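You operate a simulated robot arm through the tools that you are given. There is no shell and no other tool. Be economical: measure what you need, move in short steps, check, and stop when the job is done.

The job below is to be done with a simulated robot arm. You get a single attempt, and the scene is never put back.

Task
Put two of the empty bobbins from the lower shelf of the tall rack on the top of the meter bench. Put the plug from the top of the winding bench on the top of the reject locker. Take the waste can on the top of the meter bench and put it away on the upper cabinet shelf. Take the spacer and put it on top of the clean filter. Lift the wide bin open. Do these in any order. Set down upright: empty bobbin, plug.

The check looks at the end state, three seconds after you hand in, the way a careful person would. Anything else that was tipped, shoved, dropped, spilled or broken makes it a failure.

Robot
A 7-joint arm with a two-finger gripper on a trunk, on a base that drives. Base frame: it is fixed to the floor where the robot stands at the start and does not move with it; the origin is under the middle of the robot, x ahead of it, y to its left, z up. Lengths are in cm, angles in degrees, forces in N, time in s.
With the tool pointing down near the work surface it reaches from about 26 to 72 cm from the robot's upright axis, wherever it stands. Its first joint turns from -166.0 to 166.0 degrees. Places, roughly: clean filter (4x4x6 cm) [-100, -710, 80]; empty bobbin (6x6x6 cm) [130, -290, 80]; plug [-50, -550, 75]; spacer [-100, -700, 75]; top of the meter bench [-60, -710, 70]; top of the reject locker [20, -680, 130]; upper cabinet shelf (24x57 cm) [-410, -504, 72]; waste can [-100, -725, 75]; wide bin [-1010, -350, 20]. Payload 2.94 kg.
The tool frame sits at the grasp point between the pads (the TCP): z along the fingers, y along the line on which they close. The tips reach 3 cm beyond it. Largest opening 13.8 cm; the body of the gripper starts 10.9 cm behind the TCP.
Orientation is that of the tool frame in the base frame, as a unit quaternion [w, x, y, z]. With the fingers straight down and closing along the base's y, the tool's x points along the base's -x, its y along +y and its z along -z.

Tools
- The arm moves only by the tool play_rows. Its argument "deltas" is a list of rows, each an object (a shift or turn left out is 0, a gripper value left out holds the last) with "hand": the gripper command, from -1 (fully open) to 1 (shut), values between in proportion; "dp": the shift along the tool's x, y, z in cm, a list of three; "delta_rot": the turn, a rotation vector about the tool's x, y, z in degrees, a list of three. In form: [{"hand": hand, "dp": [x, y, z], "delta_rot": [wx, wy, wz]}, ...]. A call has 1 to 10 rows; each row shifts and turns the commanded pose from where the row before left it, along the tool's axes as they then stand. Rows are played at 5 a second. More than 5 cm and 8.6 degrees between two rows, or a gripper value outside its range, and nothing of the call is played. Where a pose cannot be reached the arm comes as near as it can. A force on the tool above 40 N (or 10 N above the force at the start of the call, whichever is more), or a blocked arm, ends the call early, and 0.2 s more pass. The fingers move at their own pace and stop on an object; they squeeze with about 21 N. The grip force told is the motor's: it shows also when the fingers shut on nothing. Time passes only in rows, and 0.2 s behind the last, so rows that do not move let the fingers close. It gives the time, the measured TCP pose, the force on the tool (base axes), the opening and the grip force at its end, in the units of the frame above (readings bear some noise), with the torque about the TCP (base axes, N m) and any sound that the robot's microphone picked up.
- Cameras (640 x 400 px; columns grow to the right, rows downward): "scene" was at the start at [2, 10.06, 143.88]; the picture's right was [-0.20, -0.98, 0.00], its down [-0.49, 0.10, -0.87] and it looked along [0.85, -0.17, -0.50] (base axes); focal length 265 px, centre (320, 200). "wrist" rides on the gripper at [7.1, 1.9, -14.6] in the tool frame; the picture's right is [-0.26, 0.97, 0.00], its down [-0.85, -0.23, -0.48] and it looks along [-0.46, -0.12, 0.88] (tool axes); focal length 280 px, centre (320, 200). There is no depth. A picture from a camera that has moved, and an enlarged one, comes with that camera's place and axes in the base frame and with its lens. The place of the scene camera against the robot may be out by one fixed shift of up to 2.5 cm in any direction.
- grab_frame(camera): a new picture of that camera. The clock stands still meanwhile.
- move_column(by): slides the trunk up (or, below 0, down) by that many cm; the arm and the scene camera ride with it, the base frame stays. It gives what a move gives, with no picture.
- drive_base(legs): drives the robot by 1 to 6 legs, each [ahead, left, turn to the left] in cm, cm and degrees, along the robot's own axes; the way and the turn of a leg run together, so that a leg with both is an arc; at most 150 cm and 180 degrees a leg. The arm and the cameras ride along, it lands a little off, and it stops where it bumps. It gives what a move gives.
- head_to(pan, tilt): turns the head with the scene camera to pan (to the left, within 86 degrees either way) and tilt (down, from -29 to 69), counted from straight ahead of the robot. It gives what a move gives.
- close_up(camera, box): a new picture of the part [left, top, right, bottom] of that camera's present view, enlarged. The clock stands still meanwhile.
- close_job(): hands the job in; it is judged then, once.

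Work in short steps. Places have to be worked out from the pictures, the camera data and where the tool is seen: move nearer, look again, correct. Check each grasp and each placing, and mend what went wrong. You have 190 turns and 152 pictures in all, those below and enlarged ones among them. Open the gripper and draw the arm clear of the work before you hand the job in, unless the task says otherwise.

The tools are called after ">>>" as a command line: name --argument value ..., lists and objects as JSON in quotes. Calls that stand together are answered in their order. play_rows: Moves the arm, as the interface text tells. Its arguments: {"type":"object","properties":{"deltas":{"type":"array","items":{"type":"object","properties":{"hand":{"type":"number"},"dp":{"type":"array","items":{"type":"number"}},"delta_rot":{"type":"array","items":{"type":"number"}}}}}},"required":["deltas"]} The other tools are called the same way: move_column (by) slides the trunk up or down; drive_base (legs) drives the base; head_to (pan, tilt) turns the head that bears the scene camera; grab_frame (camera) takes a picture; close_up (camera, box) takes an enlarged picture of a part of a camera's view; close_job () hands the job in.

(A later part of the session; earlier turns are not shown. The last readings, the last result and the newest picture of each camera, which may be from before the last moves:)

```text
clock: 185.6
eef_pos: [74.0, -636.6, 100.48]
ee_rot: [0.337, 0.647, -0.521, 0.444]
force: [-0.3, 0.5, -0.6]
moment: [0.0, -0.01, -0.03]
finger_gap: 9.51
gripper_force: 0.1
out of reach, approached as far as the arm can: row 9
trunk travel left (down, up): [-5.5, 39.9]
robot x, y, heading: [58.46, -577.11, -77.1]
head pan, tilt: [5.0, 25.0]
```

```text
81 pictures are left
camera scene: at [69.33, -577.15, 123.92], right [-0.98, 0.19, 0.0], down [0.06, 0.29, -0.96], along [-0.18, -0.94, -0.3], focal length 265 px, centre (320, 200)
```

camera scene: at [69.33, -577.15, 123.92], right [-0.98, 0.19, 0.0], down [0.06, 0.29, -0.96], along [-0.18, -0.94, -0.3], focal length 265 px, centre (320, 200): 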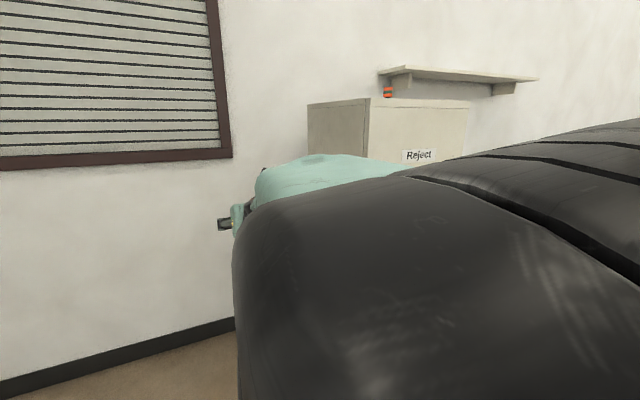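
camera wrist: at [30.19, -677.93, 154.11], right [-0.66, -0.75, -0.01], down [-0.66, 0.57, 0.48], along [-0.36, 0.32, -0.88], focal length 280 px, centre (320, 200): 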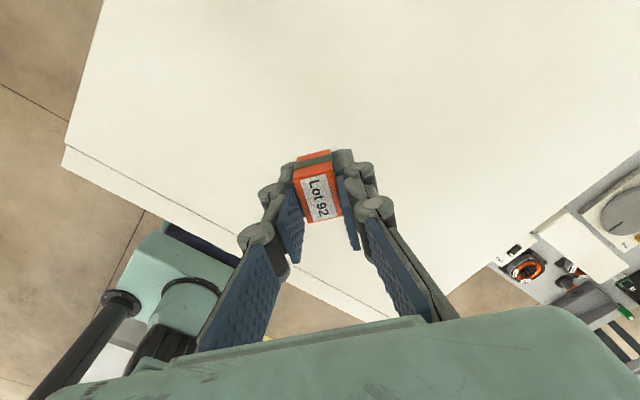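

Plug is visible upright on the locker. Now drive back up the aisle: turn to face the rack side, shift ahead 13, then strafe left to the rack.

>>> drive_base --legs '[[0, 0, 89], [13, 0, 0], [0, 140, 0], [0, 125, 0]]'

>>> head_to --pan 0 --tilt 25

>>> grab_frame --camera "scene"

```text
clock: 213.8
eef_pos: [75.19, -299.28, 100.3]
ee_rot: [-0.067, 0.827, 0.074, 0.552]
force: [1.0, 0.1, -0.2]
moment: [0.06, -0.01, -0.01]
finger_gap: 9.55
gripper_force: 0.1
trunk travel left (down, up): [-5.5, 39.9]
robot x, y, heading: [15.43, -312.98, 10.8]
head pan, tilt: [5.0, 25.0]
```

```text
clock: 214.4
eef_pos: [75.28, -299.39, 100.23]
ee_rot: [-0.067, 0.829, 0.072, 0.551]
force: [0.0, 0.7, 0.7]
moment: [0.03, 0.0, -0.01]
finger_gap: 9.56
gripper_force: 0.0
trunk travel left (down, up): [-5.5, 39.9]
robot x, y, heading: [15.04, -312.78, 11.0]
head pan, tilt: [0.0, 25.0]
```

```text
80 pictures are left
camera scene: at [15.09, -303.12, 122.69], right [-0.06, -1.0, 0.0], down [-0.42, 0.02, -0.91], along [0.91, -0.05, -0.42], focal length 265 px, centre (320, 200)
```

scene: 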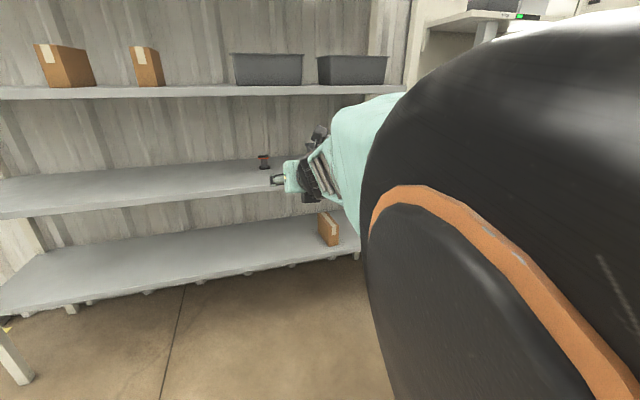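

Arm config is ready. Level the tool slightly more and lower to z≈90, then drive in toward B1 leaving ~14 cm.

>>> play_rows --deltas '[{"dp": [-3.1, 0, 1.3]}, {"dp": [-3.1, 0, 1.3]}, {"dp": [-3.1, 0, 1.3]}, {"delta_rot": [0, 4, 0]}, {"delta_rot": [0, 3, 0]}, {}]'

>>> drive_base --legs '[[38, 4, 0]]'

>>> grab_frame --camera "wrist"

```text
clock: 215.8
eef_pos: [75.38, -298.84, 90.16]
ee_rot: [-0.072, 0.792, 0.07, 0.602]
force: [0.1, -0.4, -0.5]
moment: [-0.03, 0.01, 0.0]
finger_gap: 9.53
gripper_force: 0.0
trunk travel left (down, up): [-5.5, 39.9]
robot x, y, heading: [15.21, -312.85, 10.6]
head pan, tilt: [0.0, 25.0]
```

```text
clock: 218.3
eef_pos: [111.81, -287.33, 90.22]
ee_rot: [-0.074, 0.792, 0.072, 0.602]
force: [0.7, 0.2, -0.1]
moment: [0.0, -0.03, 0.0]
finger_gap: 9.53
gripper_force: 0.1
trunk travel left (down, up): [-5.5, 39.9]
robot x, y, heading: [52.17, -301.42, 11.5]
head pan, tilt: [0.0, 25.0]
```

```text
79 pictures are left
camera wrist: at [100.53, -292.03, 100.85], right [0.13, -0.95, -0.28], down [-0.72, 0.11, -0.68], along [0.68, 0.29, -0.67], focal length 280 px, centre (320, 200)
```

wrist: 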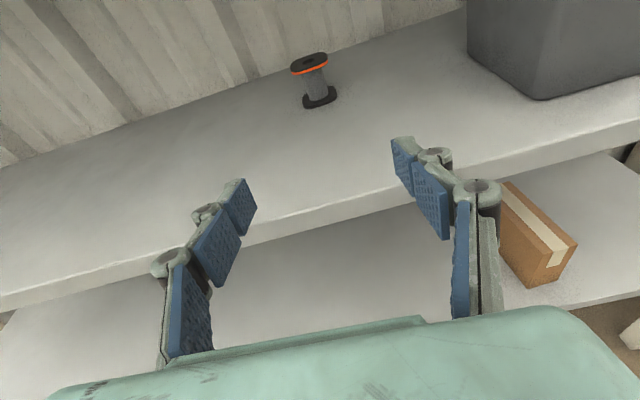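

B1 is at ≈(139.2,-282), nearly straight ahead. Lower to z≈87.5 and drive in 17.

>>> play_rows --deltas '[{"dp": [-2.6, 0.5, 0.7]}, {}]'

>>> drive_base --legs '[[17, 0, 0]]'

>>> grab_frame --camera "wrist"

```text
clock: 218.9
eef_pos: [112.03, -287.69, 87.34]
ee_rot: [-0.073, 0.792, 0.072, 0.601]
force: [-0.5, -0.7, -0.4]
moment: [0.02, -0.02, -0.02]
finger_gap: 9.52
gripper_force: 0.1
trunk travel left (down, up): [-5.5, 39.9]
robot x, y, heading: [51.82, -301.44, 11.2]
head pan, tilt: [0.0, 25.0]
```

```text
clock: 220.3
eef_pos: [128.58, -284.32, 87.4]
ee_rot: [-0.074, 0.792, 0.073, 0.601]
force: [-0.8, -0.1, 0.3]
moment: [-0.03, 0.0, -0.01]
finger_gap: 9.53
gripper_force: 0.1
trunk travel left (down, up): [-5.5, 39.9]
robot x, y, heading: [68.76, -298.15, 11.3]
head pan, tilt: [0.0, 25.0]
```

```text
78 pictures are left
camera wrist: at [117.08, -289.11, 98.04], right [0.13, -0.95, -0.28], down [-0.72, 0.11, -0.68], along [0.68, 0.29, -0.67], focal length 280 px, centre (320, 200)
```

wrist: 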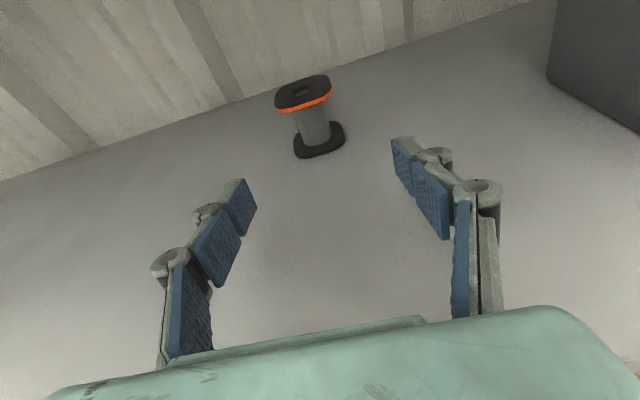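

B1 at ≈(138.9,-282.0): 10.3 cm forward, aligned. Advance and close.

>>> play_rows --deltas '[{"dp": [0.77, -0.05, 3.43]}, {"dp": [0.77, -0.05, 3.43]}, {"dp": [0.77, -0.05, 3.43]}, {}]'

>>> grab_frame --camera "wrist"

```text
clock: 221.3
eef_pos: [138.77, -282.08, 86.93]
ee_rot: [-0.074, 0.792, 0.073, 0.601]
force: [0.7, 0.1, 0.7]
moment: [0.02, 0.02, 0.0]
finger_gap: 9.5
gripper_force: 0.0
trunk travel left (down, up): [-5.5, 39.9]
robot x, y, heading: [68.25, -298.46, 11.3]
head pan, tilt: [0.0, 25.0]
```

```text
77 pictures are left
camera wrist: at [127.48, -286.8, 97.52], right [0.13, -0.95, -0.28], down [-0.72, 0.11, -0.68], along [0.68, 0.29, -0.67], focal length 280 px, centre (320, 200)
```

wrist: 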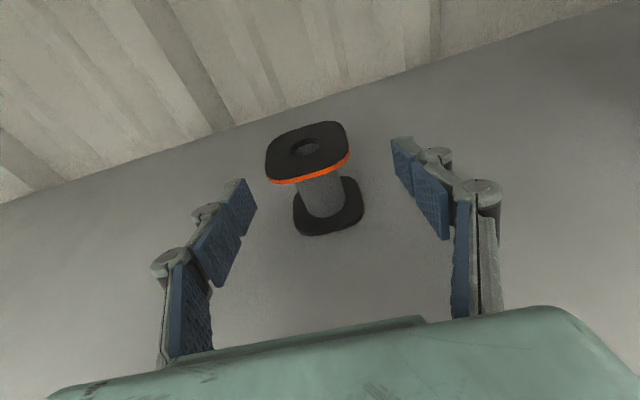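

Centred; close, lift 3 cm, and back out.

>>> play_rows --deltas '[{"hand": 1}, {}, {}, {}, {}, {"dp": [1.45, 0, -0.4]}, {"dp": [1.45, 0, -0.4]}, {}]'

>>> grab_frame --camera "wrist"

```text
clock: 223.1
eef_pos: [138.62, -282.15, 89.81]
ee_rot: [-0.074, 0.792, 0.073, 0.601]
force: [-0.8, 0.1, 0.0]
moment: [-0.03, 0.0, -0.01]
finger_gap: 0.0
gripper_force: 21.2
trunk travel left (down, up): [-5.5, 39.9]
robot x, y, heading: [67.89, -297.71, 11.5]
head pan, tilt: [0.0, 25.0]
```

```text
76 pictures are left
camera wrist: at [127.33, -286.81, 100.53], right [0.13, -0.95, -0.28], down [-0.72, 0.11, -0.68], along [0.68, 0.29, -0.67], focal length 280 px, centre (320, 200)
```

wrist: 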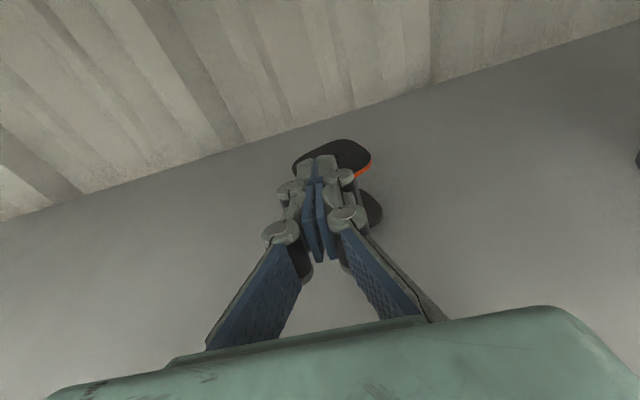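

The bobbin squeezed out forward. Open and look at how it stands.

>>> play_rows --deltas '[{"dp": [0, 0, -4]}, {"dp": [0, 0, -3]}, {"hand": -0.38}, {}, {}]'

>>> grab_frame --camera "wrist"

```text
clock: 224.3
eef_pos: [132.23, -283.56, 91.82]
ee_rot: [-0.075, 0.792, 0.074, 0.602]
force: [-0.1, -0.9, 0.3]
moment: [0.01, -0.02, 0.03]
finger_gap: 9.55
gripper_force: 0.0
trunk travel left (down, up): [-5.5, 39.9]
robot x, y, heading: [68.28, -298.38, 11.3]
head pan, tilt: [0.0, 25.0]
```

```text
75 pictures are left
camera wrist: at [120.8, -288.18, 102.51], right [0.13, -0.95, -0.28], down [-0.72, 0.11, -0.68], along [0.68, 0.29, -0.67], focal length 280 px, centre (320, 200)
```

wrist: 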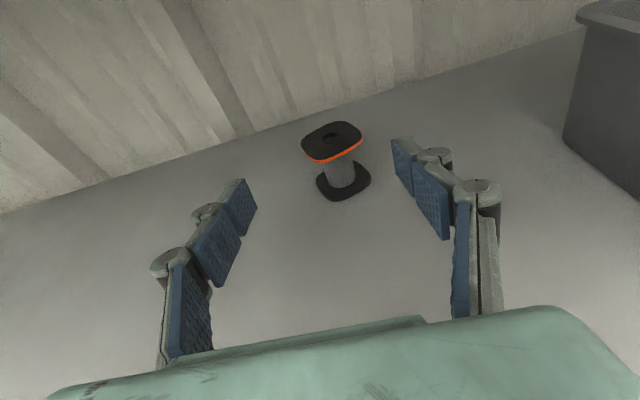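

Still upright, now at ≈(141.8,-282.5), yawed ~8°. I yaw the tool to match, get in front at z≈87, and will go 1.5 cm deeper this time.

>>> play_rows --deltas '[{"dp": [-2.1, 1.15, 0.9]}, {"dp": [-2.1, 1.15, 0.9]}, {"delta_rot": [7.7, -0.2, -2.1]}, {}]'

>>> grab_frame --camera "wrist"

```text
clock: 225.3
eef_pos: [133.23, -285.47, 87.04]
ee_rot: [-0.116, 0.785, 0.128, 0.595]
force: [1.0, -0.9, -0.7]
moment: [0.0, 0.0, 0.02]
finger_gap: 9.53
gripper_force: 0.0
trunk travel left (down, up): [-5.5, 39.9]
robot x, y, heading: [68.19, -298.1, 11.2]
head pan, tilt: [0.0, 25.0]
```

```text
74 pictures are left
camera wrist: at [122.58, -291.77, 97.71], right [0.26, -0.92, -0.28], down [-0.73, 0.0, -0.69], along [0.63, 0.38, -0.67], focal length 280 px, centre (320, 200)
```

wrist: 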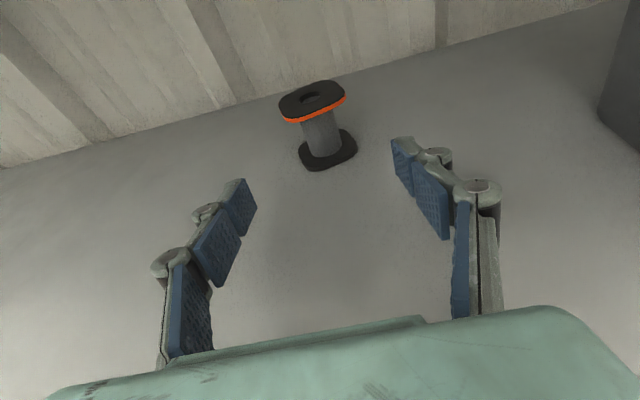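

Aligned; advance 9.9 cm (1.3 past its centre) and close.

>>> play_rows --deltas '[{"dp": [0.85, 0.13, 3.2]}, {"dp": [0.85, 0.13, 3.2]}, {"dp": [0.85, 0.13, 3.2]}, {}]'

>>> grab_frame --camera "wrist"

>>> play_rows --deltas '[{"hand": 1}, {}, {}, {}, {}]'

>>> grab_frame --camera "wrist"

```text
clock: 226.3
eef_pos: [142.67, -282.53, 87.08]
ee_rot: [-0.115, 0.786, 0.127, 0.594]
force: [-0.3, 0.0, -0.5]
moment: [-0.02, -0.02, -0.02]
finger_gap: 9.51
gripper_force: 0.0
trunk travel left (down, up): [-5.5, 39.9]
robot x, y, heading: [68.55, -298.39, 11.3]
head pan, tilt: [0.0, 25.0]
```

```text
73 pictures are left
camera wrist: at [132.07, -288.89, 97.7], right [0.26, -0.92, -0.28], down [-0.73, 0.01, -0.68], along [0.63, 0.38, -0.67], focal length 280 px, centre (320, 200)
```

wrist: 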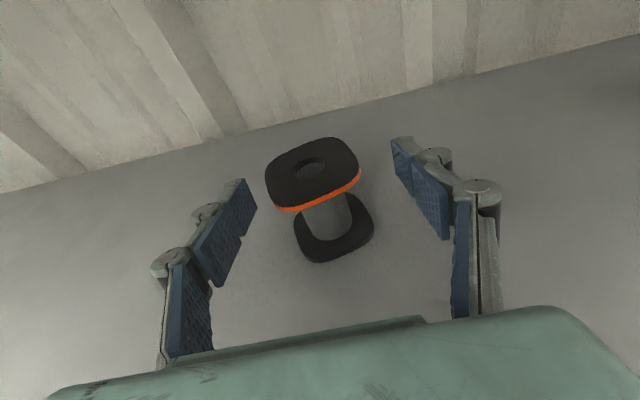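

```text
clock: 227.5
eef_pos: [142.67, -282.64, 87.12]
ee_rot: [-0.115, 0.785, 0.127, 0.595]
force: [0.1, 0.5, 0.8]
moment: [0.04, 0.0, -0.02]
finger_gap: 5.67
gripper_force: 20.8
trunk travel left (down, up): [-5.5, 39.9]
robot x, y, heading: [68.2, -298.38, 11.3]
head pan, tilt: [0.0, 25.0]
```

```text
72 pictures are left
camera wrist: at [132.03, -288.9, 97.75], right [0.26, -0.92, -0.28], down [-0.73, 0.01, -0.69], along [0.63, 0.38, -0.67], focal length 280 px, centre (320, 200)
```

wrist: 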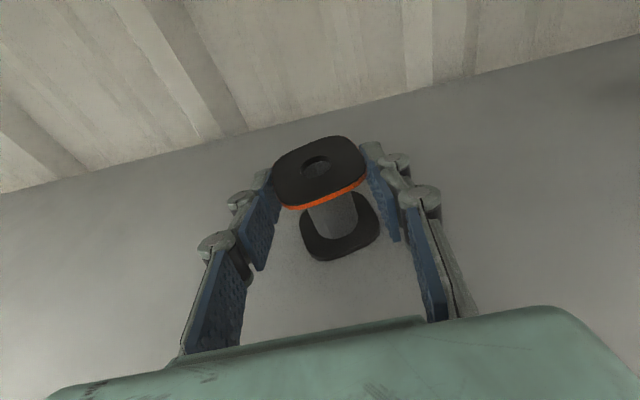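

Held at 5.67 cm across both flanges. Lift 3 cm and check.

>>> play_rows --deltas '[{"dp": [1.0, 0, -0.27]}, {"dp": [1.0, 0, -0.27]}, {"dp": [1.0, 0, -0.27]}, {}]'

>>> grab_frame --camera "wrist"

```text
clock: 228.5
eef_pos: [142.66, -282.69, 90.19]
ee_rot: [-0.115, 0.785, 0.127, 0.595]
force: [0.2, 0.3, -0.4]
moment: [-0.04, 0.03, -0.01]
finger_gap: 5.68
gripper_force: 21.1
trunk travel left (down, up): [-5.5, 39.9]
robot x, y, heading: [68.13, -298.5, 11.2]
head pan, tilt: [0.0, 25.0]
```

```text
71 pictures are left
camera wrist: at [132.09, -288.96, 100.83], right [0.26, -0.92, -0.28], down [-0.73, 0.01, -0.68], along [0.63, 0.38, -0.67], focal length 280 px, centre (320, 200)
```

wrist: 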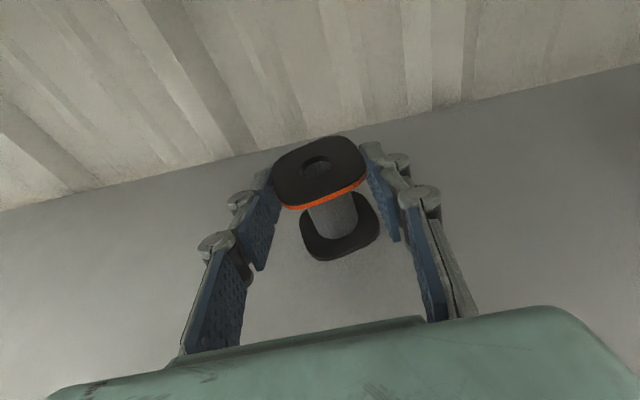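

Held. Back out of the rack, retract the arm a bit, and drive down the aisle.

>>> drive_base --legs '[[-48, 0, 0]]'

>>> play_rows --deltas '[{"dp": [-1, 0, -4]}, {"dp": [-1, 0, -4]}, {"dp": [-1, 0, -4]}, {"dp": [-1, 0, -4]}, {}]'

>>> drive_base --legs '[[0, -135, 0], [0, -132, 0], [0, 0, -90]]'

>>> head_to --pan 20 --tilt 25

>>> grab_frame --camera "scene"

```text
clock: 231.3
eef_pos: [96.2, -292.22, 90.09]
ee_rot: [-0.114, 0.786, 0.125, 0.595]
force: [0.5, -0.3, -0.3]
moment: [0.0, 0.02, 0.01]
finger_gap: 5.66
gripper_force: 21.1
trunk travel left (down, up): [-5.5, 39.9]
robot x, y, heading: [21.68, -307.54, 11.1]
head pan, tilt: [0.0, 25.0]
```

```text
clock: 232.6
eef_pos: [80.83, -297.72, 90.49]
ee_rot: [-0.114, 0.786, 0.126, 0.595]
force: [0.6, -0.4, -0.1]
moment: [0.02, 0.0, 0.03]
finger_gap: 5.64
gripper_force: 20.8
trunk travel left (down, up): [-5.5, 39.9]
robot x, y, heading: [21.6, -307.23, 11.1]
head pan, tilt: [0.0, 25.0]
```

```text
clock: 259.8
eef_pos: [92.34, -626.81, 90.5]
ee_rot: [0.325, 0.658, -0.447, 0.512]
force: [-0.3, 0.2, -0.2]
moment: [-0.02, 0.01, 0.0]
finger_gap: 5.49
gripper_force: 21.0
trunk travel left (down, up): [-5.5, 39.9]
robot x, y, heading: [79.2, -568.84, -75.7]
head pan, tilt: [0.0, 25.0]
```

```text
clock: 260.7
eef_pos: [92.4, -626.89, 90.43]
ee_rot: [0.324, 0.659, -0.447, 0.511]
force: [0.0, 0.6, -0.3]
moment: [-0.04, -0.01, -0.01]
finger_gap: 5.49
gripper_force: 21.2
trunk travel left (down, up): [-5.5, 39.9]
robot x, y, heading: [79.13, -568.42, -75.8]
head pan, tilt: [20.0, 25.0]
```

```text
70 pictures are left
camera scene: at [96.58, -566.83, 122.66], right [-0.82, -0.57, 0.0], down [-0.24, 0.35, -0.91], along [0.51, -0.75, -0.42], focal length 265 px, centre (320, 200)
```

scene: 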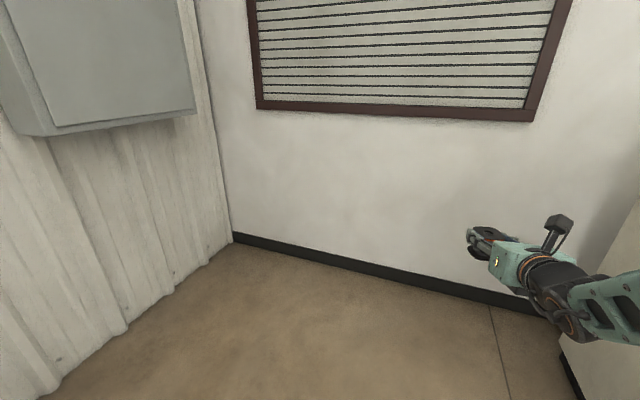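

Turn a bit to align with the bench row, then strafe right ~190 to the meter bench.

>>> drive_base --legs '[[0, 0, -3.5], [0, -100, 0], [0, -102, 0]]'

>>> grab_frame --camera "wrist"

>>> grab_frame --camera "scene"

```text
clock: 279.0
eef_pos: [-106.85, -666.44, 90.53]
ee_rot: [0.334, 0.65, -0.459, 0.506]
force: [-0.4, -0.4, -0.7]
moment: [0.02, 0.02, -0.02]
finger_gap: 5.45
gripper_force: 20.9
trunk travel left (down, up): [-5.5, 39.9]
robot x, y, heading: [-117.96, -607.53, -77.8]
head pan, tilt: [20.0, 25.0]
```

```text
69 pictures are left
camera wrist: at [-113.16, -655.87, 101.08], right [-0.92, -0.28, -0.28], down [-0.01, 0.73, -0.68], along [0.39, -0.63, -0.67], focal length 280 px, centre (320, 200)
```

wrist: 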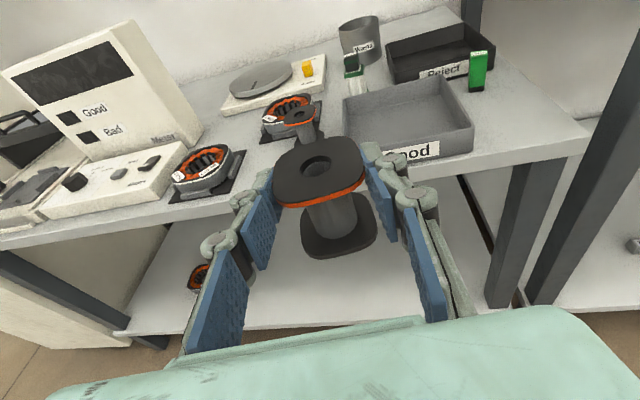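

```text
68 pictures are left
camera scene: at [-100.34, -606.43, 122.66], right [-0.84, -0.54, 0.0], down [-0.23, 0.36, -0.91], along [0.49, -0.77, -0.42], focal length 265 px, centre (320, 200)
```

scene: 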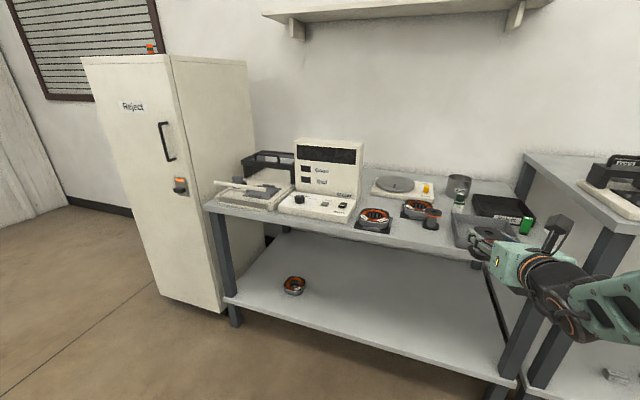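

The right end strip between the Good tray and bench end (x≈-117.6 to -130) is free at the front: target (-123.8,-697). Shift right 23, ahead 15, and look.

>>> drive_base --legs '[[0, -23, 0], [15, 0, 0]]'

>>> grab_frame --camera "wrist"

>>> grab_frame --camera "scene"

```text
clock: 282.6
eef_pos: [-126.19, -685.78, 90.42]
ee_rot: [0.334, 0.65, -0.459, 0.505]
force: [0.9, -0.6, 0.8]
moment: [-0.01, -0.04, 0.02]
finger_gap: 5.43
gripper_force: 20.8
trunk travel left (down, up): [-5.5, 39.9]
robot x, y, heading: [-136.73, -627.26, -77.5]
head pan, tilt: [20.0, 25.0]
```

```text
67 pictures are left
camera wrist: at [-132.35, -675.31, 101.09], right [-0.92, -0.28, -0.28], down [-0.01, 0.73, -0.69], along [0.39, -0.63, -0.67], focal length 280 px, centre (320, 200)
```

wrist: 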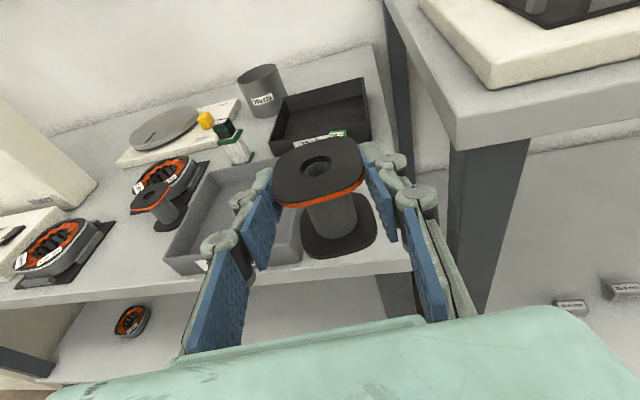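

```text
66 pictures are left
camera scene: at [-119.52, -625.87, 122.66], right [-0.84, -0.54, 0.0], down [-0.23, 0.36, -0.91], along [0.49, -0.77, -0.42], focal length 265 px, centre (320, 200)
```

scene: 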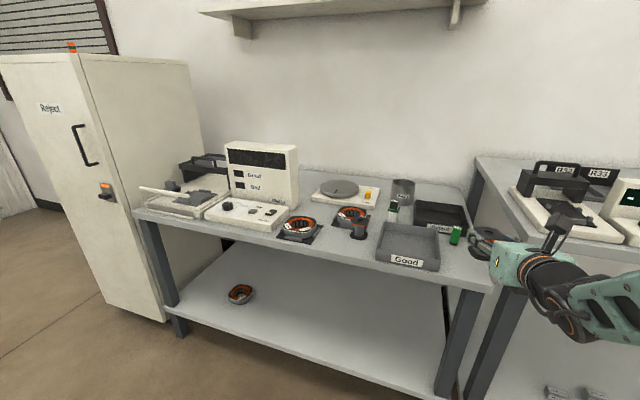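

Target TCP (-122.9,-697.7). Move there horizontally at the current height and check before lowering.

>>> play_rows --deltas '[{"dp": [1.1, 0.38, 3.95]}, {"dp": [1.1, 0.38, 3.95]}, {"dp": [1.1, 0.38, 3.95]}, {}]'

>>> grab_frame --camera "wrist"

>>> close_up --camera "scene" --box '[360, 160, 600, 310]'

```text
clock: 283.6
eef_pos: [-122.58, -697.92, 90.38]
ee_rot: [0.334, 0.65, -0.458, 0.506]
force: [-0.5, -1.0, -0.4]
moment: [-0.01, 0.0, 0.0]
finger_gap: 5.44
gripper_force: 20.7
trunk travel left (down, up): [-5.5, 39.9]
robot x, y, heading: [-137.05, -627.48, -77.4]
head pan, tilt: [20.0, 25.0]
```

```text
65 pictures are left
camera wrist: at [-128.94, -687.32, 101.12], right [-0.92, -0.28, -0.28], down [-0.01, 0.73, -0.68], along [0.39, -0.63, -0.67], focal length 280 px, centre (320, 200)
```

wrist: 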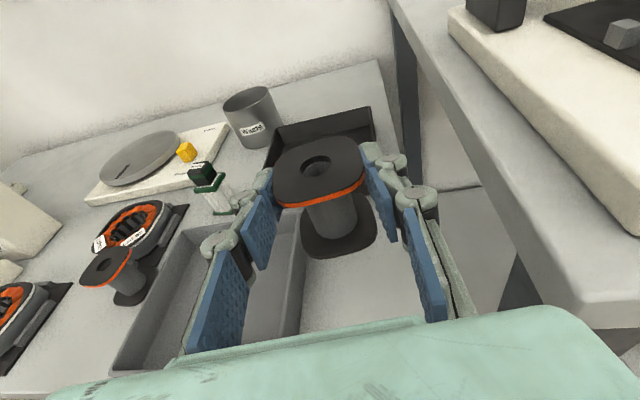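

```text
2.67 times, centred on (480, 235) of scene
camera zoom: at [-119.51, -625.89, 122.66], right [-0.84, -0.54, 0.0], down [-0.23, 0.36, -0.91], along [0.49, -0.77, -0.42], focal length 706 px, centre (-107, 107)
```

zoom: 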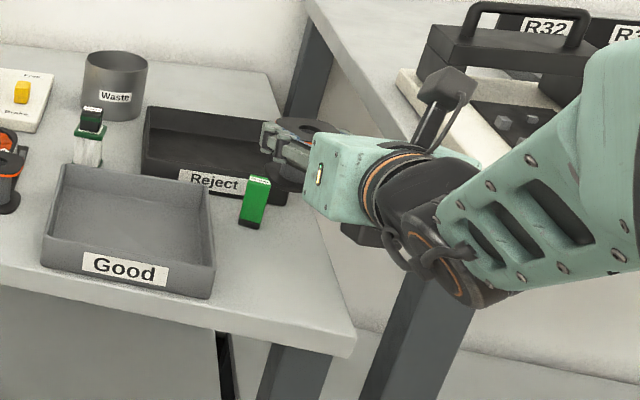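

Clearances look fine. Lower to z≈78.3.

>>> play_rows --deltas '[{"dp": [-2.92, 0.09, 0.8]}, {"dp": [-2.92, 0.09, 0.8]}, {"dp": [-2.92, 0.09, 0.8]}, {"dp": [-2.92, 0.09, 0.8]}, {}]'

>>> grab_frame --camera "wrist"

```text
clock: 284.8
eef_pos: [-122.56, -697.8, 79.01]
ee_rot: [0.337, 0.646, -0.455, 0.511]
force: [1.4, -5.4, 20.4]
moment: [-0.37, -0.13, 0.06]
finger_gap: 5.44
gripper_force: 21.5
trunk travel left (down, up): [-5.5, 39.9]
robot x, y, heading: [-136.44, -627.0, -77.7]
head pan, tilt: [20.0, 25.0]
```

```text
63 pictures are left
camera wrist: at [-128.99, -687.15, 89.44], right [-0.92, -0.28, -0.28], down [-0.01, 0.72, -0.69], along [0.4, -0.64, -0.66], focal length 280 px, centre (320, 200)
```

wrist: 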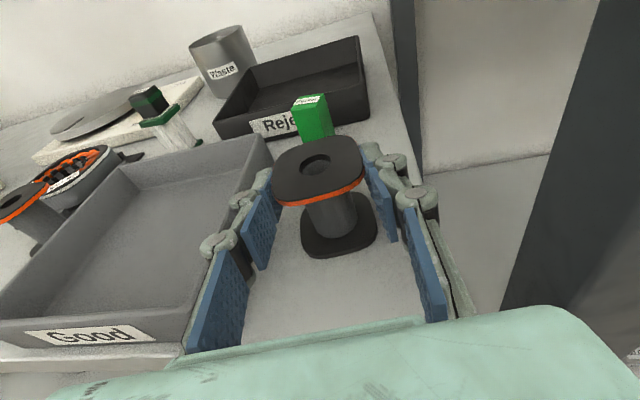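

Contact (20 N). The left finger is close to the tray rim, so lift slightly, shift 1 cm right, set down again.

>>> play_rows --deltas '[{"dp": [1.1, 0, -0.3]}, {"dp": [0, 1.0, 0]}, {}]'

>>> play_rows --deltas '[{"dp": [-0.4, 0, 0.1]}, {"dp": [-0.3, 0, 0.1]}, {}]'

>>> grab_frame --camera "wrist"

```text
clock: 285.6
eef_pos: [-123.52, -698.12, 79.17]
ee_rot: [0.333, 0.651, -0.459, 0.505]
force: [1.6, 0.0, -0.3]
moment: [0.0, 0.0, 0.01]
finger_gap: 5.42
gripper_force: 21.2
trunk travel left (down, up): [-5.5, 39.9]
robot x, y, heading: [-137.11, -627.32, -78.0]
head pan, tilt: [20.0, 25.0]
```

```text
clock: 286.4
eef_pos: [-123.67, -697.98, 78.87]
ee_rot: [0.335, 0.649, -0.458, 0.507]
force: [-1.1, 0.6, 5.2]
moment: [-0.14, -0.02, 0.01]
finger_gap: 5.43
gripper_force: 21.0
trunk travel left (down, up): [-5.5, 39.9]
robot x, y, heading: [-137.44, -627.1, -77.4]
head pan, tilt: [20.0, 25.0]
```

```text
62 pictures are left
camera wrist: at [-129.98, -687.54, 89.5], right [-0.92, -0.28, -0.28], down [-0.01, 0.73, -0.69], along [0.39, -0.63, -0.67], focal length 280 px, centre (320, 200)
```

wrist: 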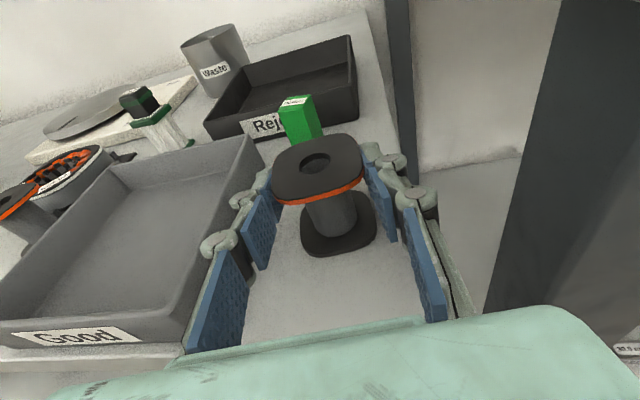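

Light contact (5 N). Open slightly to ~6.6 cm.

>>> play_rows --deltas '[{"hand": 0.04}, {}, {}]'

>>> grab_frame --camera "wrist"

```text
clock: 287.2
eef_pos: [-123.69, -698.11, 78.75]
ee_rot: [0.334, 0.65, -0.459, 0.505]
force: [0.1, -0.9, 0.6]
moment: [0.01, 0.0, 0.03]
finger_gap: 6.61
gripper_force: 0.0
trunk travel left (down, up): [-5.5, 39.9]
robot x, y, heading: [-137.07, -627.26, -77.5]
head pan, tilt: [20.0, 25.0]
```

```text
61 pictures are left
camera wrist: at [-129.96, -687.58, 89.36], right [-0.92, -0.28, -0.28], down [-0.01, 0.73, -0.69], along [0.39, -0.63, -0.67], focal length 280 px, centre (320, 200)
```

wrist: 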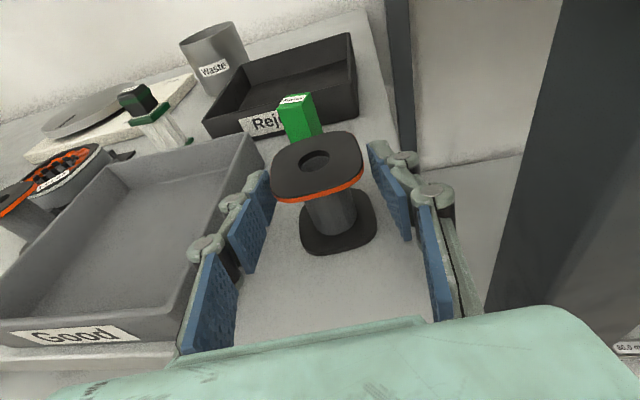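

Second bobbin stands free. Retreat along the tool axis, rise, then zoom on the waste can surroundings.

>>> play_rows --deltas '[{"dp": [0, 0, -4]}, {"dp": [0, 0, -4]}, {"dp": [0, 0, -4]}, {"dp": [4, 0, -1]}, {"dp": [4, 0, -1]}, {"dp": [3, 0, -1]}, {}]'

>>> drive_base --legs '[[0, 28, 0]]'

>>> grab_frame --camera "wrist"

>>> close_up --camera "scene" --box '[340, 140, 580, 290]'

```text
clock: 288.8
eef_pos: [-128.24, -687.39, 93.26]
ee_rot: [0.334, 0.65, -0.458, 0.506]
force: [0.2, 0.4, -0.5]
moment: [0.0, -0.01, 0.01]
finger_gap: 6.64
gripper_force: 0.0
trunk travel left (down, up): [-5.5, 39.9]
robot x, y, heading: [-136.82, -627.12, -77.4]
head pan, tilt: [20.0, 25.0]
```

```text
clock: 291.9
eef_pos: [-99.97, -681.21, 93.23]
ee_rot: [0.332, 0.652, -0.456, 0.507]
force: [0.2, 0.3, 0.3]
moment: [-0.01, 0.01, 0.02]
finger_gap: 6.61
gripper_force: 0.1
trunk travel left (down, up): [-5.5, 39.9]
robot x, y, heading: [-109.32, -621.36, -77.1]
head pan, tilt: [20.0, 25.0]
```

```text
60 pictures are left
camera wrist: at [-106.33, -670.68, 103.87], right [-0.92, -0.28, -0.28], down [-0.02, 0.73, -0.69], along [0.4, -0.62, -0.67], focal length 280 px, centre (320, 200)
```

wrist: 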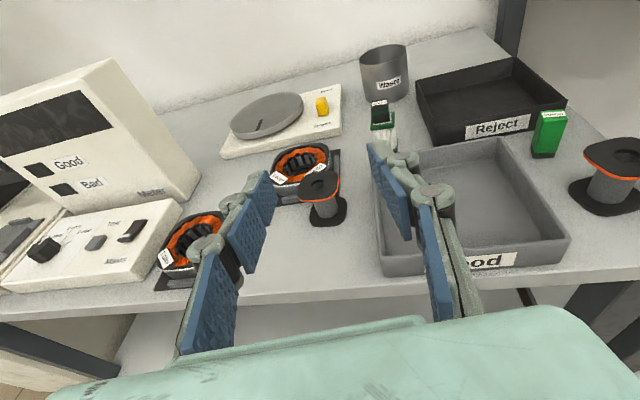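

```text
2.67 times, centred on (460, 215) of scene
camera zoom: at [-91.83, -619.49, 122.66], right [-0.84, -0.54, 0.0], down [-0.23, 0.35, -0.91], along [0.49, -0.76, -0.42], focal length 706 px, centre (-53, 160)
```

zoom: 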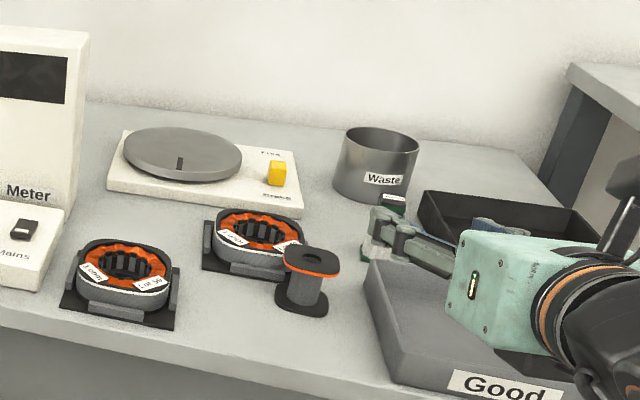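

Both bobbins stand well. Waste can at ≈(-95.2,-728.8), top z≈84, ~9 cm wide; room for fingers on both sides at the current yaw. I increase the tilt to ~30°, open to 12 cm, raise a bit, and drive in 26.

>>> play_rows --deltas '[{"dp": [3, 0, -1], "hand": -0.74}, {"delta_rot": [0, -7.5, 0]}, {"delta_rot": [0, -7.5, 0]}, {}]'

>>> drive_base --legs '[[26, 0, 0]]'

>>> grab_frame --camera "wrist"

```text
clock: 292.9
eef_pos: [-100.12, -680.95, 96.48]
ee_rot: [0.269, 0.713, -0.494, 0.418]
force: [0.6, 0.0, -0.5]
moment: [-0.01, -0.01, -0.04]
finger_gap: 12.03
gripper_force: 0.0
trunk travel left (down, up): [-5.5, 39.9]
robot x, y, heading: [-109.08, -621.13, -76.8]
head pan, tilt: [20.0, 25.0]
```

```text
clock: 294.7
eef_pos: [-94.06, -706.49, 96.28]
ee_rot: [0.269, 0.713, -0.494, 0.418]
force: [0.2, 0.1, -1.0]
moment: [-0.01, 0.01, -0.03]
finger_gap: 12.02
gripper_force: 0.0
trunk travel left (down, up): [-5.5, 39.9]
robot x, y, heading: [-103.42, -646.83, -77.1]
head pan, tilt: [20.0, 25.0]
```

```text
58 pictures are left
camera wrist: at [-99.45, -699.04, 109.77], right [-0.94, -0.23, -0.25], down [-0.08, 0.87, -0.48], along [0.33, -0.44, -0.84], focal length 280 px, centre (320, 200)
```

wrist: 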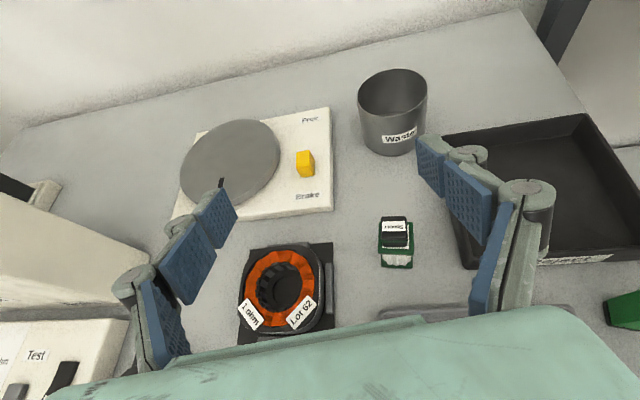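

Can rim centre at (-95.3,-728.8), consistent. Move to the pre-grasp point 14 cm before it along the tool axis.

>>> play_rows --deltas '[{"dp": [-0.47, 3.2, 3.43]}, {"dp": [-0.47, 3.2, 3.43]}, {"dp": [-0.47, 3.2, 3.43]}, {}]'

>>> grab_frame --camera "wrist"

```text
clock: 295.7
eef_pos: [-100.07, -717.72, 89.63]
ee_rot: [0.269, 0.713, -0.494, 0.418]
force: [0.1, -0.9, -0.3]
moment: [-0.03, -0.03, 0.04]
finger_gap: 12.01
gripper_force: 0.0
trunk travel left (down, up): [-5.5, 39.9]
robot x, y, heading: [-103.78, -646.32, -77.2]
head pan, tilt: [20.0, 25.0]
```

```text
57 pictures are left
camera wrist: at [-105.37, -710.15, 103.06], right [-0.94, -0.23, -0.26], down [-0.08, 0.87, -0.49], along [0.33, -0.44, -0.84], focal length 280 px, centre (320, 200)
```

wrist: 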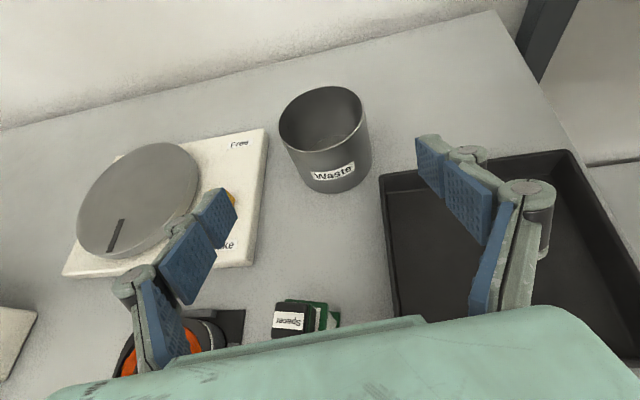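

Path is clear on both sides. Advance 14 cm along the tool axis.

>>> play_rows --deltas '[{"dp": [0, 0, 3.5]}, {"dp": [0, 0, 3.5]}, {"dp": [0, 0, 3.5]}, {"dp": [0, 0, 3.5]}, {}]'

>>> grab_frame --camera "wrist"

```text
clock: 296.9
eef_pos: [-95.21, -728.8, 82.69]
ee_rot: [0.27, 0.713, -0.494, 0.418]
force: [1.2, -0.8, -0.9]
moment: [0.01, -0.03, 0.0]
finger_gap: 12.0
gripper_force: 0.1
trunk travel left (down, up): [-5.5, 39.9]
robot x, y, heading: [-103.63, -646.58, -77.0]
head pan, tilt: [20.0, 25.0]
```

```text
56 pictures are left
camera wrist: at [-100.51, -721.3, 96.04], right [-0.94, -0.23, -0.25], down [-0.08, 0.87, -0.49], along [0.33, -0.44, -0.84], focal length 280 px, centre (320, 200)
```

wrist: 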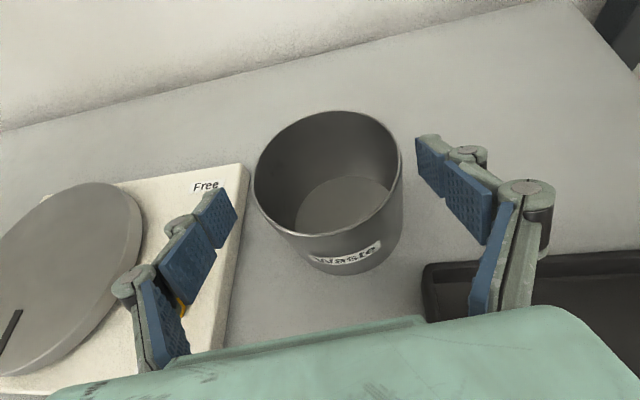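

The can is between the pads. Close and check.

>>> play_rows --deltas '[{"hand": 1}, {}, {}, {}, {}]'

>>> grab_frame --camera "wrist"

```text
clock: 298.1
eef_pos: [-95.13, -728.67, 82.6]
ee_rot: [0.27, 0.713, -0.495, 0.418]
force: [-0.9, -0.2, 0.9]
moment: [-0.05, 0.18, 0.02]
finger_gap: 9.55
gripper_force: 20.9
trunk travel left (down, up): [-5.5, 39.9]
robot x, y, heading: [-103.54, -646.34, -77.2]
head pan, tilt: [20.0, 25.0]
```

```text
55 pictures are left
camera wrist: at [-100.55, -721.27, 96.07], right [-0.94, -0.23, -0.25], down [-0.08, 0.87, -0.49], along [0.33, -0.44, -0.84], focal length 280 px, centre (320, 200)
```

wrist: 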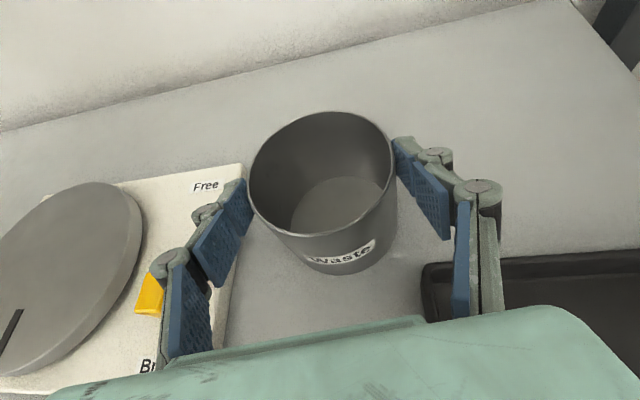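

Held at 9.55 cm. Lift 3 cm gently and check.

>>> play_rows --deltas '[{"dp": [0.86, -0.03, -0.5]}, {"dp": [0.86, -0.03, -0.5]}, {"dp": [0.86, -0.03, -0.5]}, {}]'

>>> grab_frame --camera "wrist"

```text
clock: 299.1
eef_pos: [-95.25, -728.84, 85.5]
ee_rot: [0.27, 0.712, -0.494, 0.418]
force: [0.2, 1.1, -1.9]
moment: [0.03, 0.02, 0.02]
finger_gap: 9.58
gripper_force: 21.0
trunk travel left (down, up): [-5.5, 39.9]
robot x, y, heading: [-103.15, -646.39, -77.0]
head pan, tilt: [20.0, 25.0]
```

```text
54 pictures are left
camera wrist: at [-100.52, -721.32, 99.04], right [-0.94, -0.23, -0.25], down [-0.08, 0.87, -0.48], along [0.33, -0.43, -0.84], focal length 280 px, centre (320, 200)
```

wrist: 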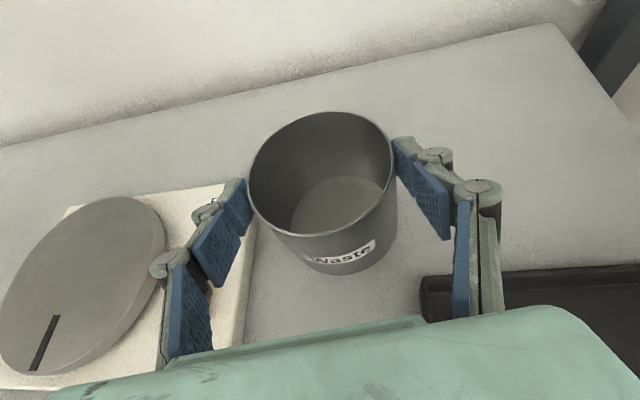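

Held level. Raise the trunk 18 cm to clear everything and back off, then turn toward the cabinet and look.

>>> move_column --by 18

>>> drive_base --legs '[[-24, 0, 0]]'

>>> play_rows --deltas '[{"dp": [-2, 0, -3.5]}, {"dp": [-2, 0, -3.5]}, {"dp": [-2, 0, -3.5]}, {"dp": [-2, 0, -3.5]}, {}]'

>>> drive_base --legs '[[0, 0, -110]]'

>>> grab_frame --camera "scene"

```text
clock: 301.1
eef_pos: [-95.17, -728.76, 103.58]
ee_rot: [0.269, 0.713, -0.494, 0.418]
force: [-1.0, -0.4, -1.6]
moment: [0.03, 0.01, -0.01]
finger_gap: 9.57
gripper_force: 20.9
trunk travel left (down, up): [-23.5, 21.9]
robot x, y, heading: [-103.45, -646.72, -77.0]
head pan, tilt: [20.0, 25.0]
```

```text
clock: 302.9
eef_pos: [-100.29, -705.51, 103.66]
ee_rot: [0.267, 0.715, -0.492, 0.419]
force: [0.0, 0.1, -1.0]
moment: [0.08, 0.02, -0.03]
finger_gap: 9.55
gripper_force: 20.7
trunk travel left (down, up): [-23.5, 21.9]
robot x, y, heading: [-109.24, -623.2, -76.7]
head pan, tilt: [20.0, 25.0]
```

```text
clock: 304.1
eef_pos: [-106.39, -690.82, 103.77]
ee_rot: [0.268, 0.714, -0.493, 0.419]
force: [0.1, -0.5, -2.2]
moment: [0.01, -0.02, -0.01]
finger_gap: 9.57
gripper_force: 20.7
trunk travel left (down, up): [-23.5, 21.9]
robot x, y, heading: [-109.06, -623.43, -76.5]
head pan, tilt: [20.0, 25.0]
```

```text
clock: 309.1
eef_pos: [-173.21, -602.07, 103.82]
ee_rot: [-0.497, -0.003, 0.867, -0.019]
force: [-0.6, 0.6, -1.6]
moment: [0.01, -0.01, -0.02]
finger_gap: 9.57
gripper_force: 21.4
trunk travel left (down, up): [-23.5, 21.9]
robot x, y, heading: [-108.77, -623.4, 172.9]
head pan, tilt: [20.0, 25.0]
```

```text
53 pictures are left
camera scene: at [-110.48, -641.23, 140.66], right [-0.22, 0.97, 0.0], down [0.41, 0.09, -0.91], along [-0.88, -0.2, -0.42], focal length 265 px, centre (320, 200)
```

scene: 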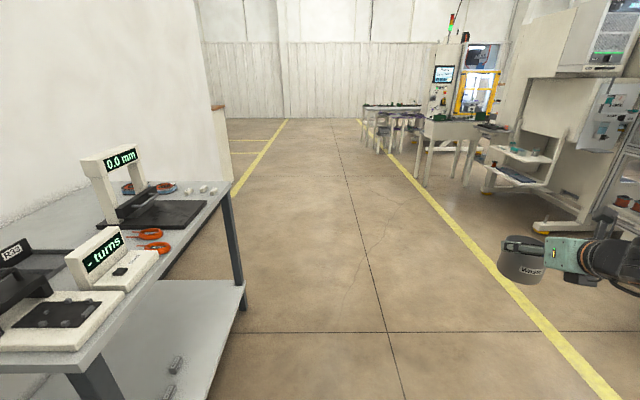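

The shelf unit on the right (around pixel (520,160)) matches the cabinet's place. Zoom.

>>> close_up --camera "scene" --box '[420, 60, 640, 240]'

```text
2.22 times, centred on (530, 150) of scene
camera zoom: at [-110.48, -641.23, 140.66], right [-0.22, 0.97, 0.0], down [0.41, 0.09, -0.91], along [-0.88, -0.2, -0.42], focal length 588 px, centre (-147, 311)
```

zoom: 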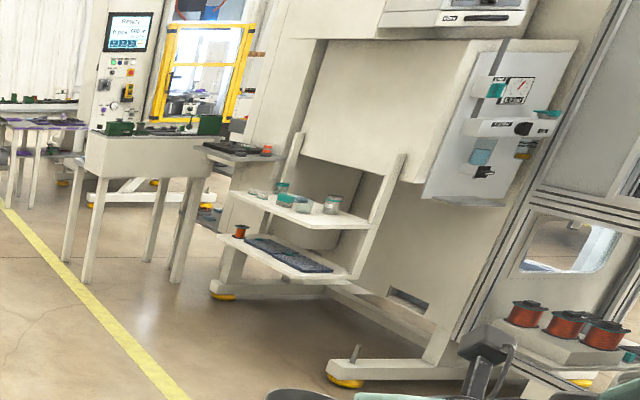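

It is an open two-shelf rack on a cabinet front facing about -78°. I drive 140 toward it along the clear aisle and turn somewhat toward it.

>>> drive_base --legs '[[140, 0, 0], [60, 0, 0]]'

>>> drive_base --legs '[[0, 0, -40]]'

>>> grab_frame --camera "scene"

```text
clock: 319.1
eef_pos: [-369.97, -571.52, 103.83]
ee_rot: [-0.498, 0.011, 0.867, -0.011]
force: [-0.1, 0.0, -1.9]
moment: [-0.01, -0.05, -0.02]
finger_gap: 9.58
gripper_force: 21.1
trunk travel left (down, up): [-23.5, 21.9]
robot x, y, heading: [-306.4, -594.68, 171.0]
head pan, tilt: [20.0, 25.0]
```

```text
clock: 321.3
eef_pos: [-340.68, -536.44, 103.91]
ee_rot: [-0.472, 0.303, 0.813, 0.157]
force: [0.0, -0.6, -1.2]
moment: [-0.01, -0.03, 0.0]
finger_gap: 9.56
gripper_force: 21.0
trunk travel left (down, up): [-23.5, 21.9]
robot x, y, heading: [-306.43, -594.51, 131.6]
head pan, tilt: [20.0, 25.0]
```

```text
51 pictures are left
camera scene: at [-318.16, -606.95, 140.66], right [0.48, 0.88, 0.0], down [0.37, -0.2, -0.91], along [-0.8, 0.43, -0.42], focal length 265 px, centre (320, 200)
```

scene: 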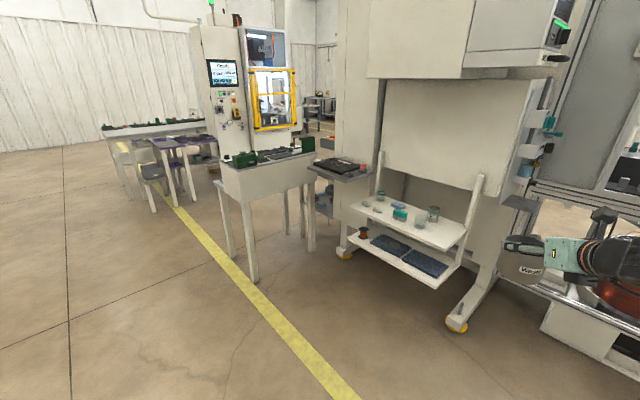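

Upper shelf front edge runs (-432,-526)→(-377,-515) (57 long ✓.). Zoom on its contents.

>>> close_up --camera "scene" --box '[330, 160, 522, 280]'

```text
3.33 times, centred on (426, 220) of scene
camera zoom: at [-318.16, -606.95, 140.66], right [0.48, 0.88, 0.0], down [0.37, -0.2, -0.91], along [-0.8, 0.43, -0.42], focal length 882 px, centre (-33, 133)
```

zoom: 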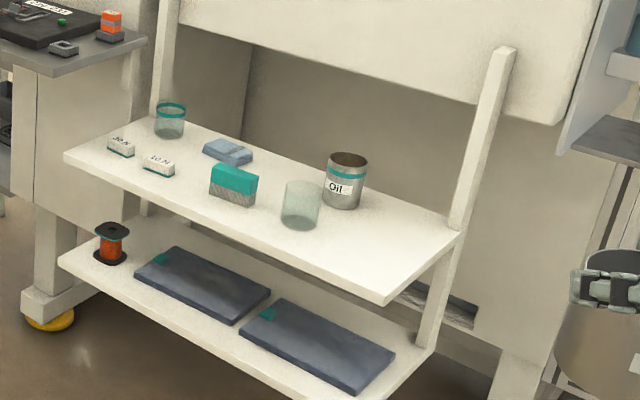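

Free spot: right end of the upper shelf, centre about (-385.8,-504), clear of the oil can (-397,-497) and jar (-396,-507.5). I turn right to heading ~76, then strafe left staying in front of the shelf.

>>> drive_base --legs '[[0, 0, -56], [-15, 0, 0], [0, 112, 0]]'

>>> grab_frame --camera "scene"

>>> grab_frame --camera "wrist"

```text
clock: 334.9
eef_pos: [-388.63, -519.22, 103.93]
ee_rot: [-0.341, 0.652, 0.572, 0.362]
force: [0.1, 0.5, -1.3]
moment: [-0.06, -0.01, -0.03]
finger_gap: 8.68
gripper_force: 20.1
trunk travel left (down, up): [-23.5, 21.9]
robot x, y, heading: [-418.08, -580.22, 75.1]
head pan, tilt: [20.0, 25.0]
```

```text
49 pictures are left
camera scene: at [-433.06, -576.78, 140.66], right [1.0, 0.09, 0.0], down [0.04, -0.42, -0.91], along [-0.08, 0.9, -0.42], focal length 265 px, centre (320, 200)
```

scene: 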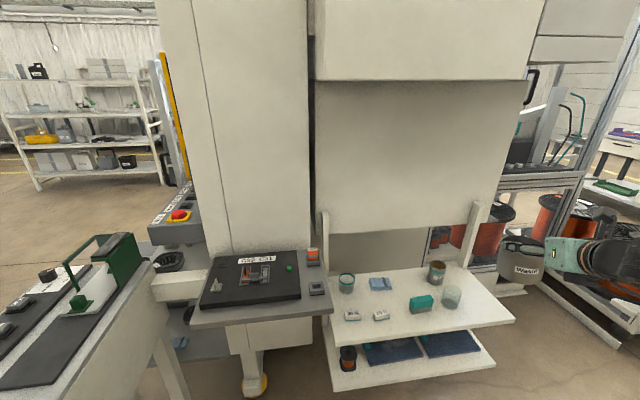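

```text
48 pictures are left
camera wrist: at [-387.13, -528.51, 117.25], right [0.94, -0.24, -0.25], down [-0.34, -0.81, -0.48], along [-0.09, 0.54, -0.84], focal length 280 px, centre (320, 200)
```

wrist: 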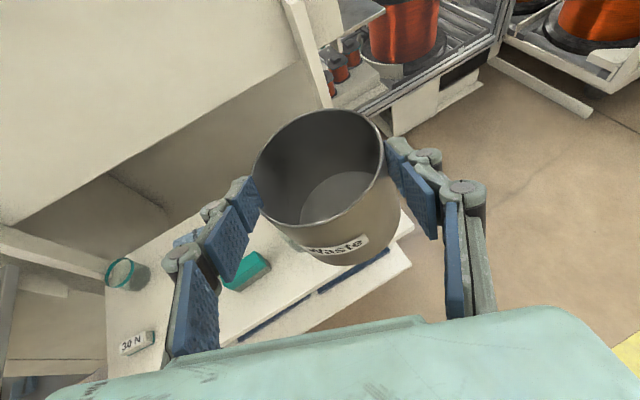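

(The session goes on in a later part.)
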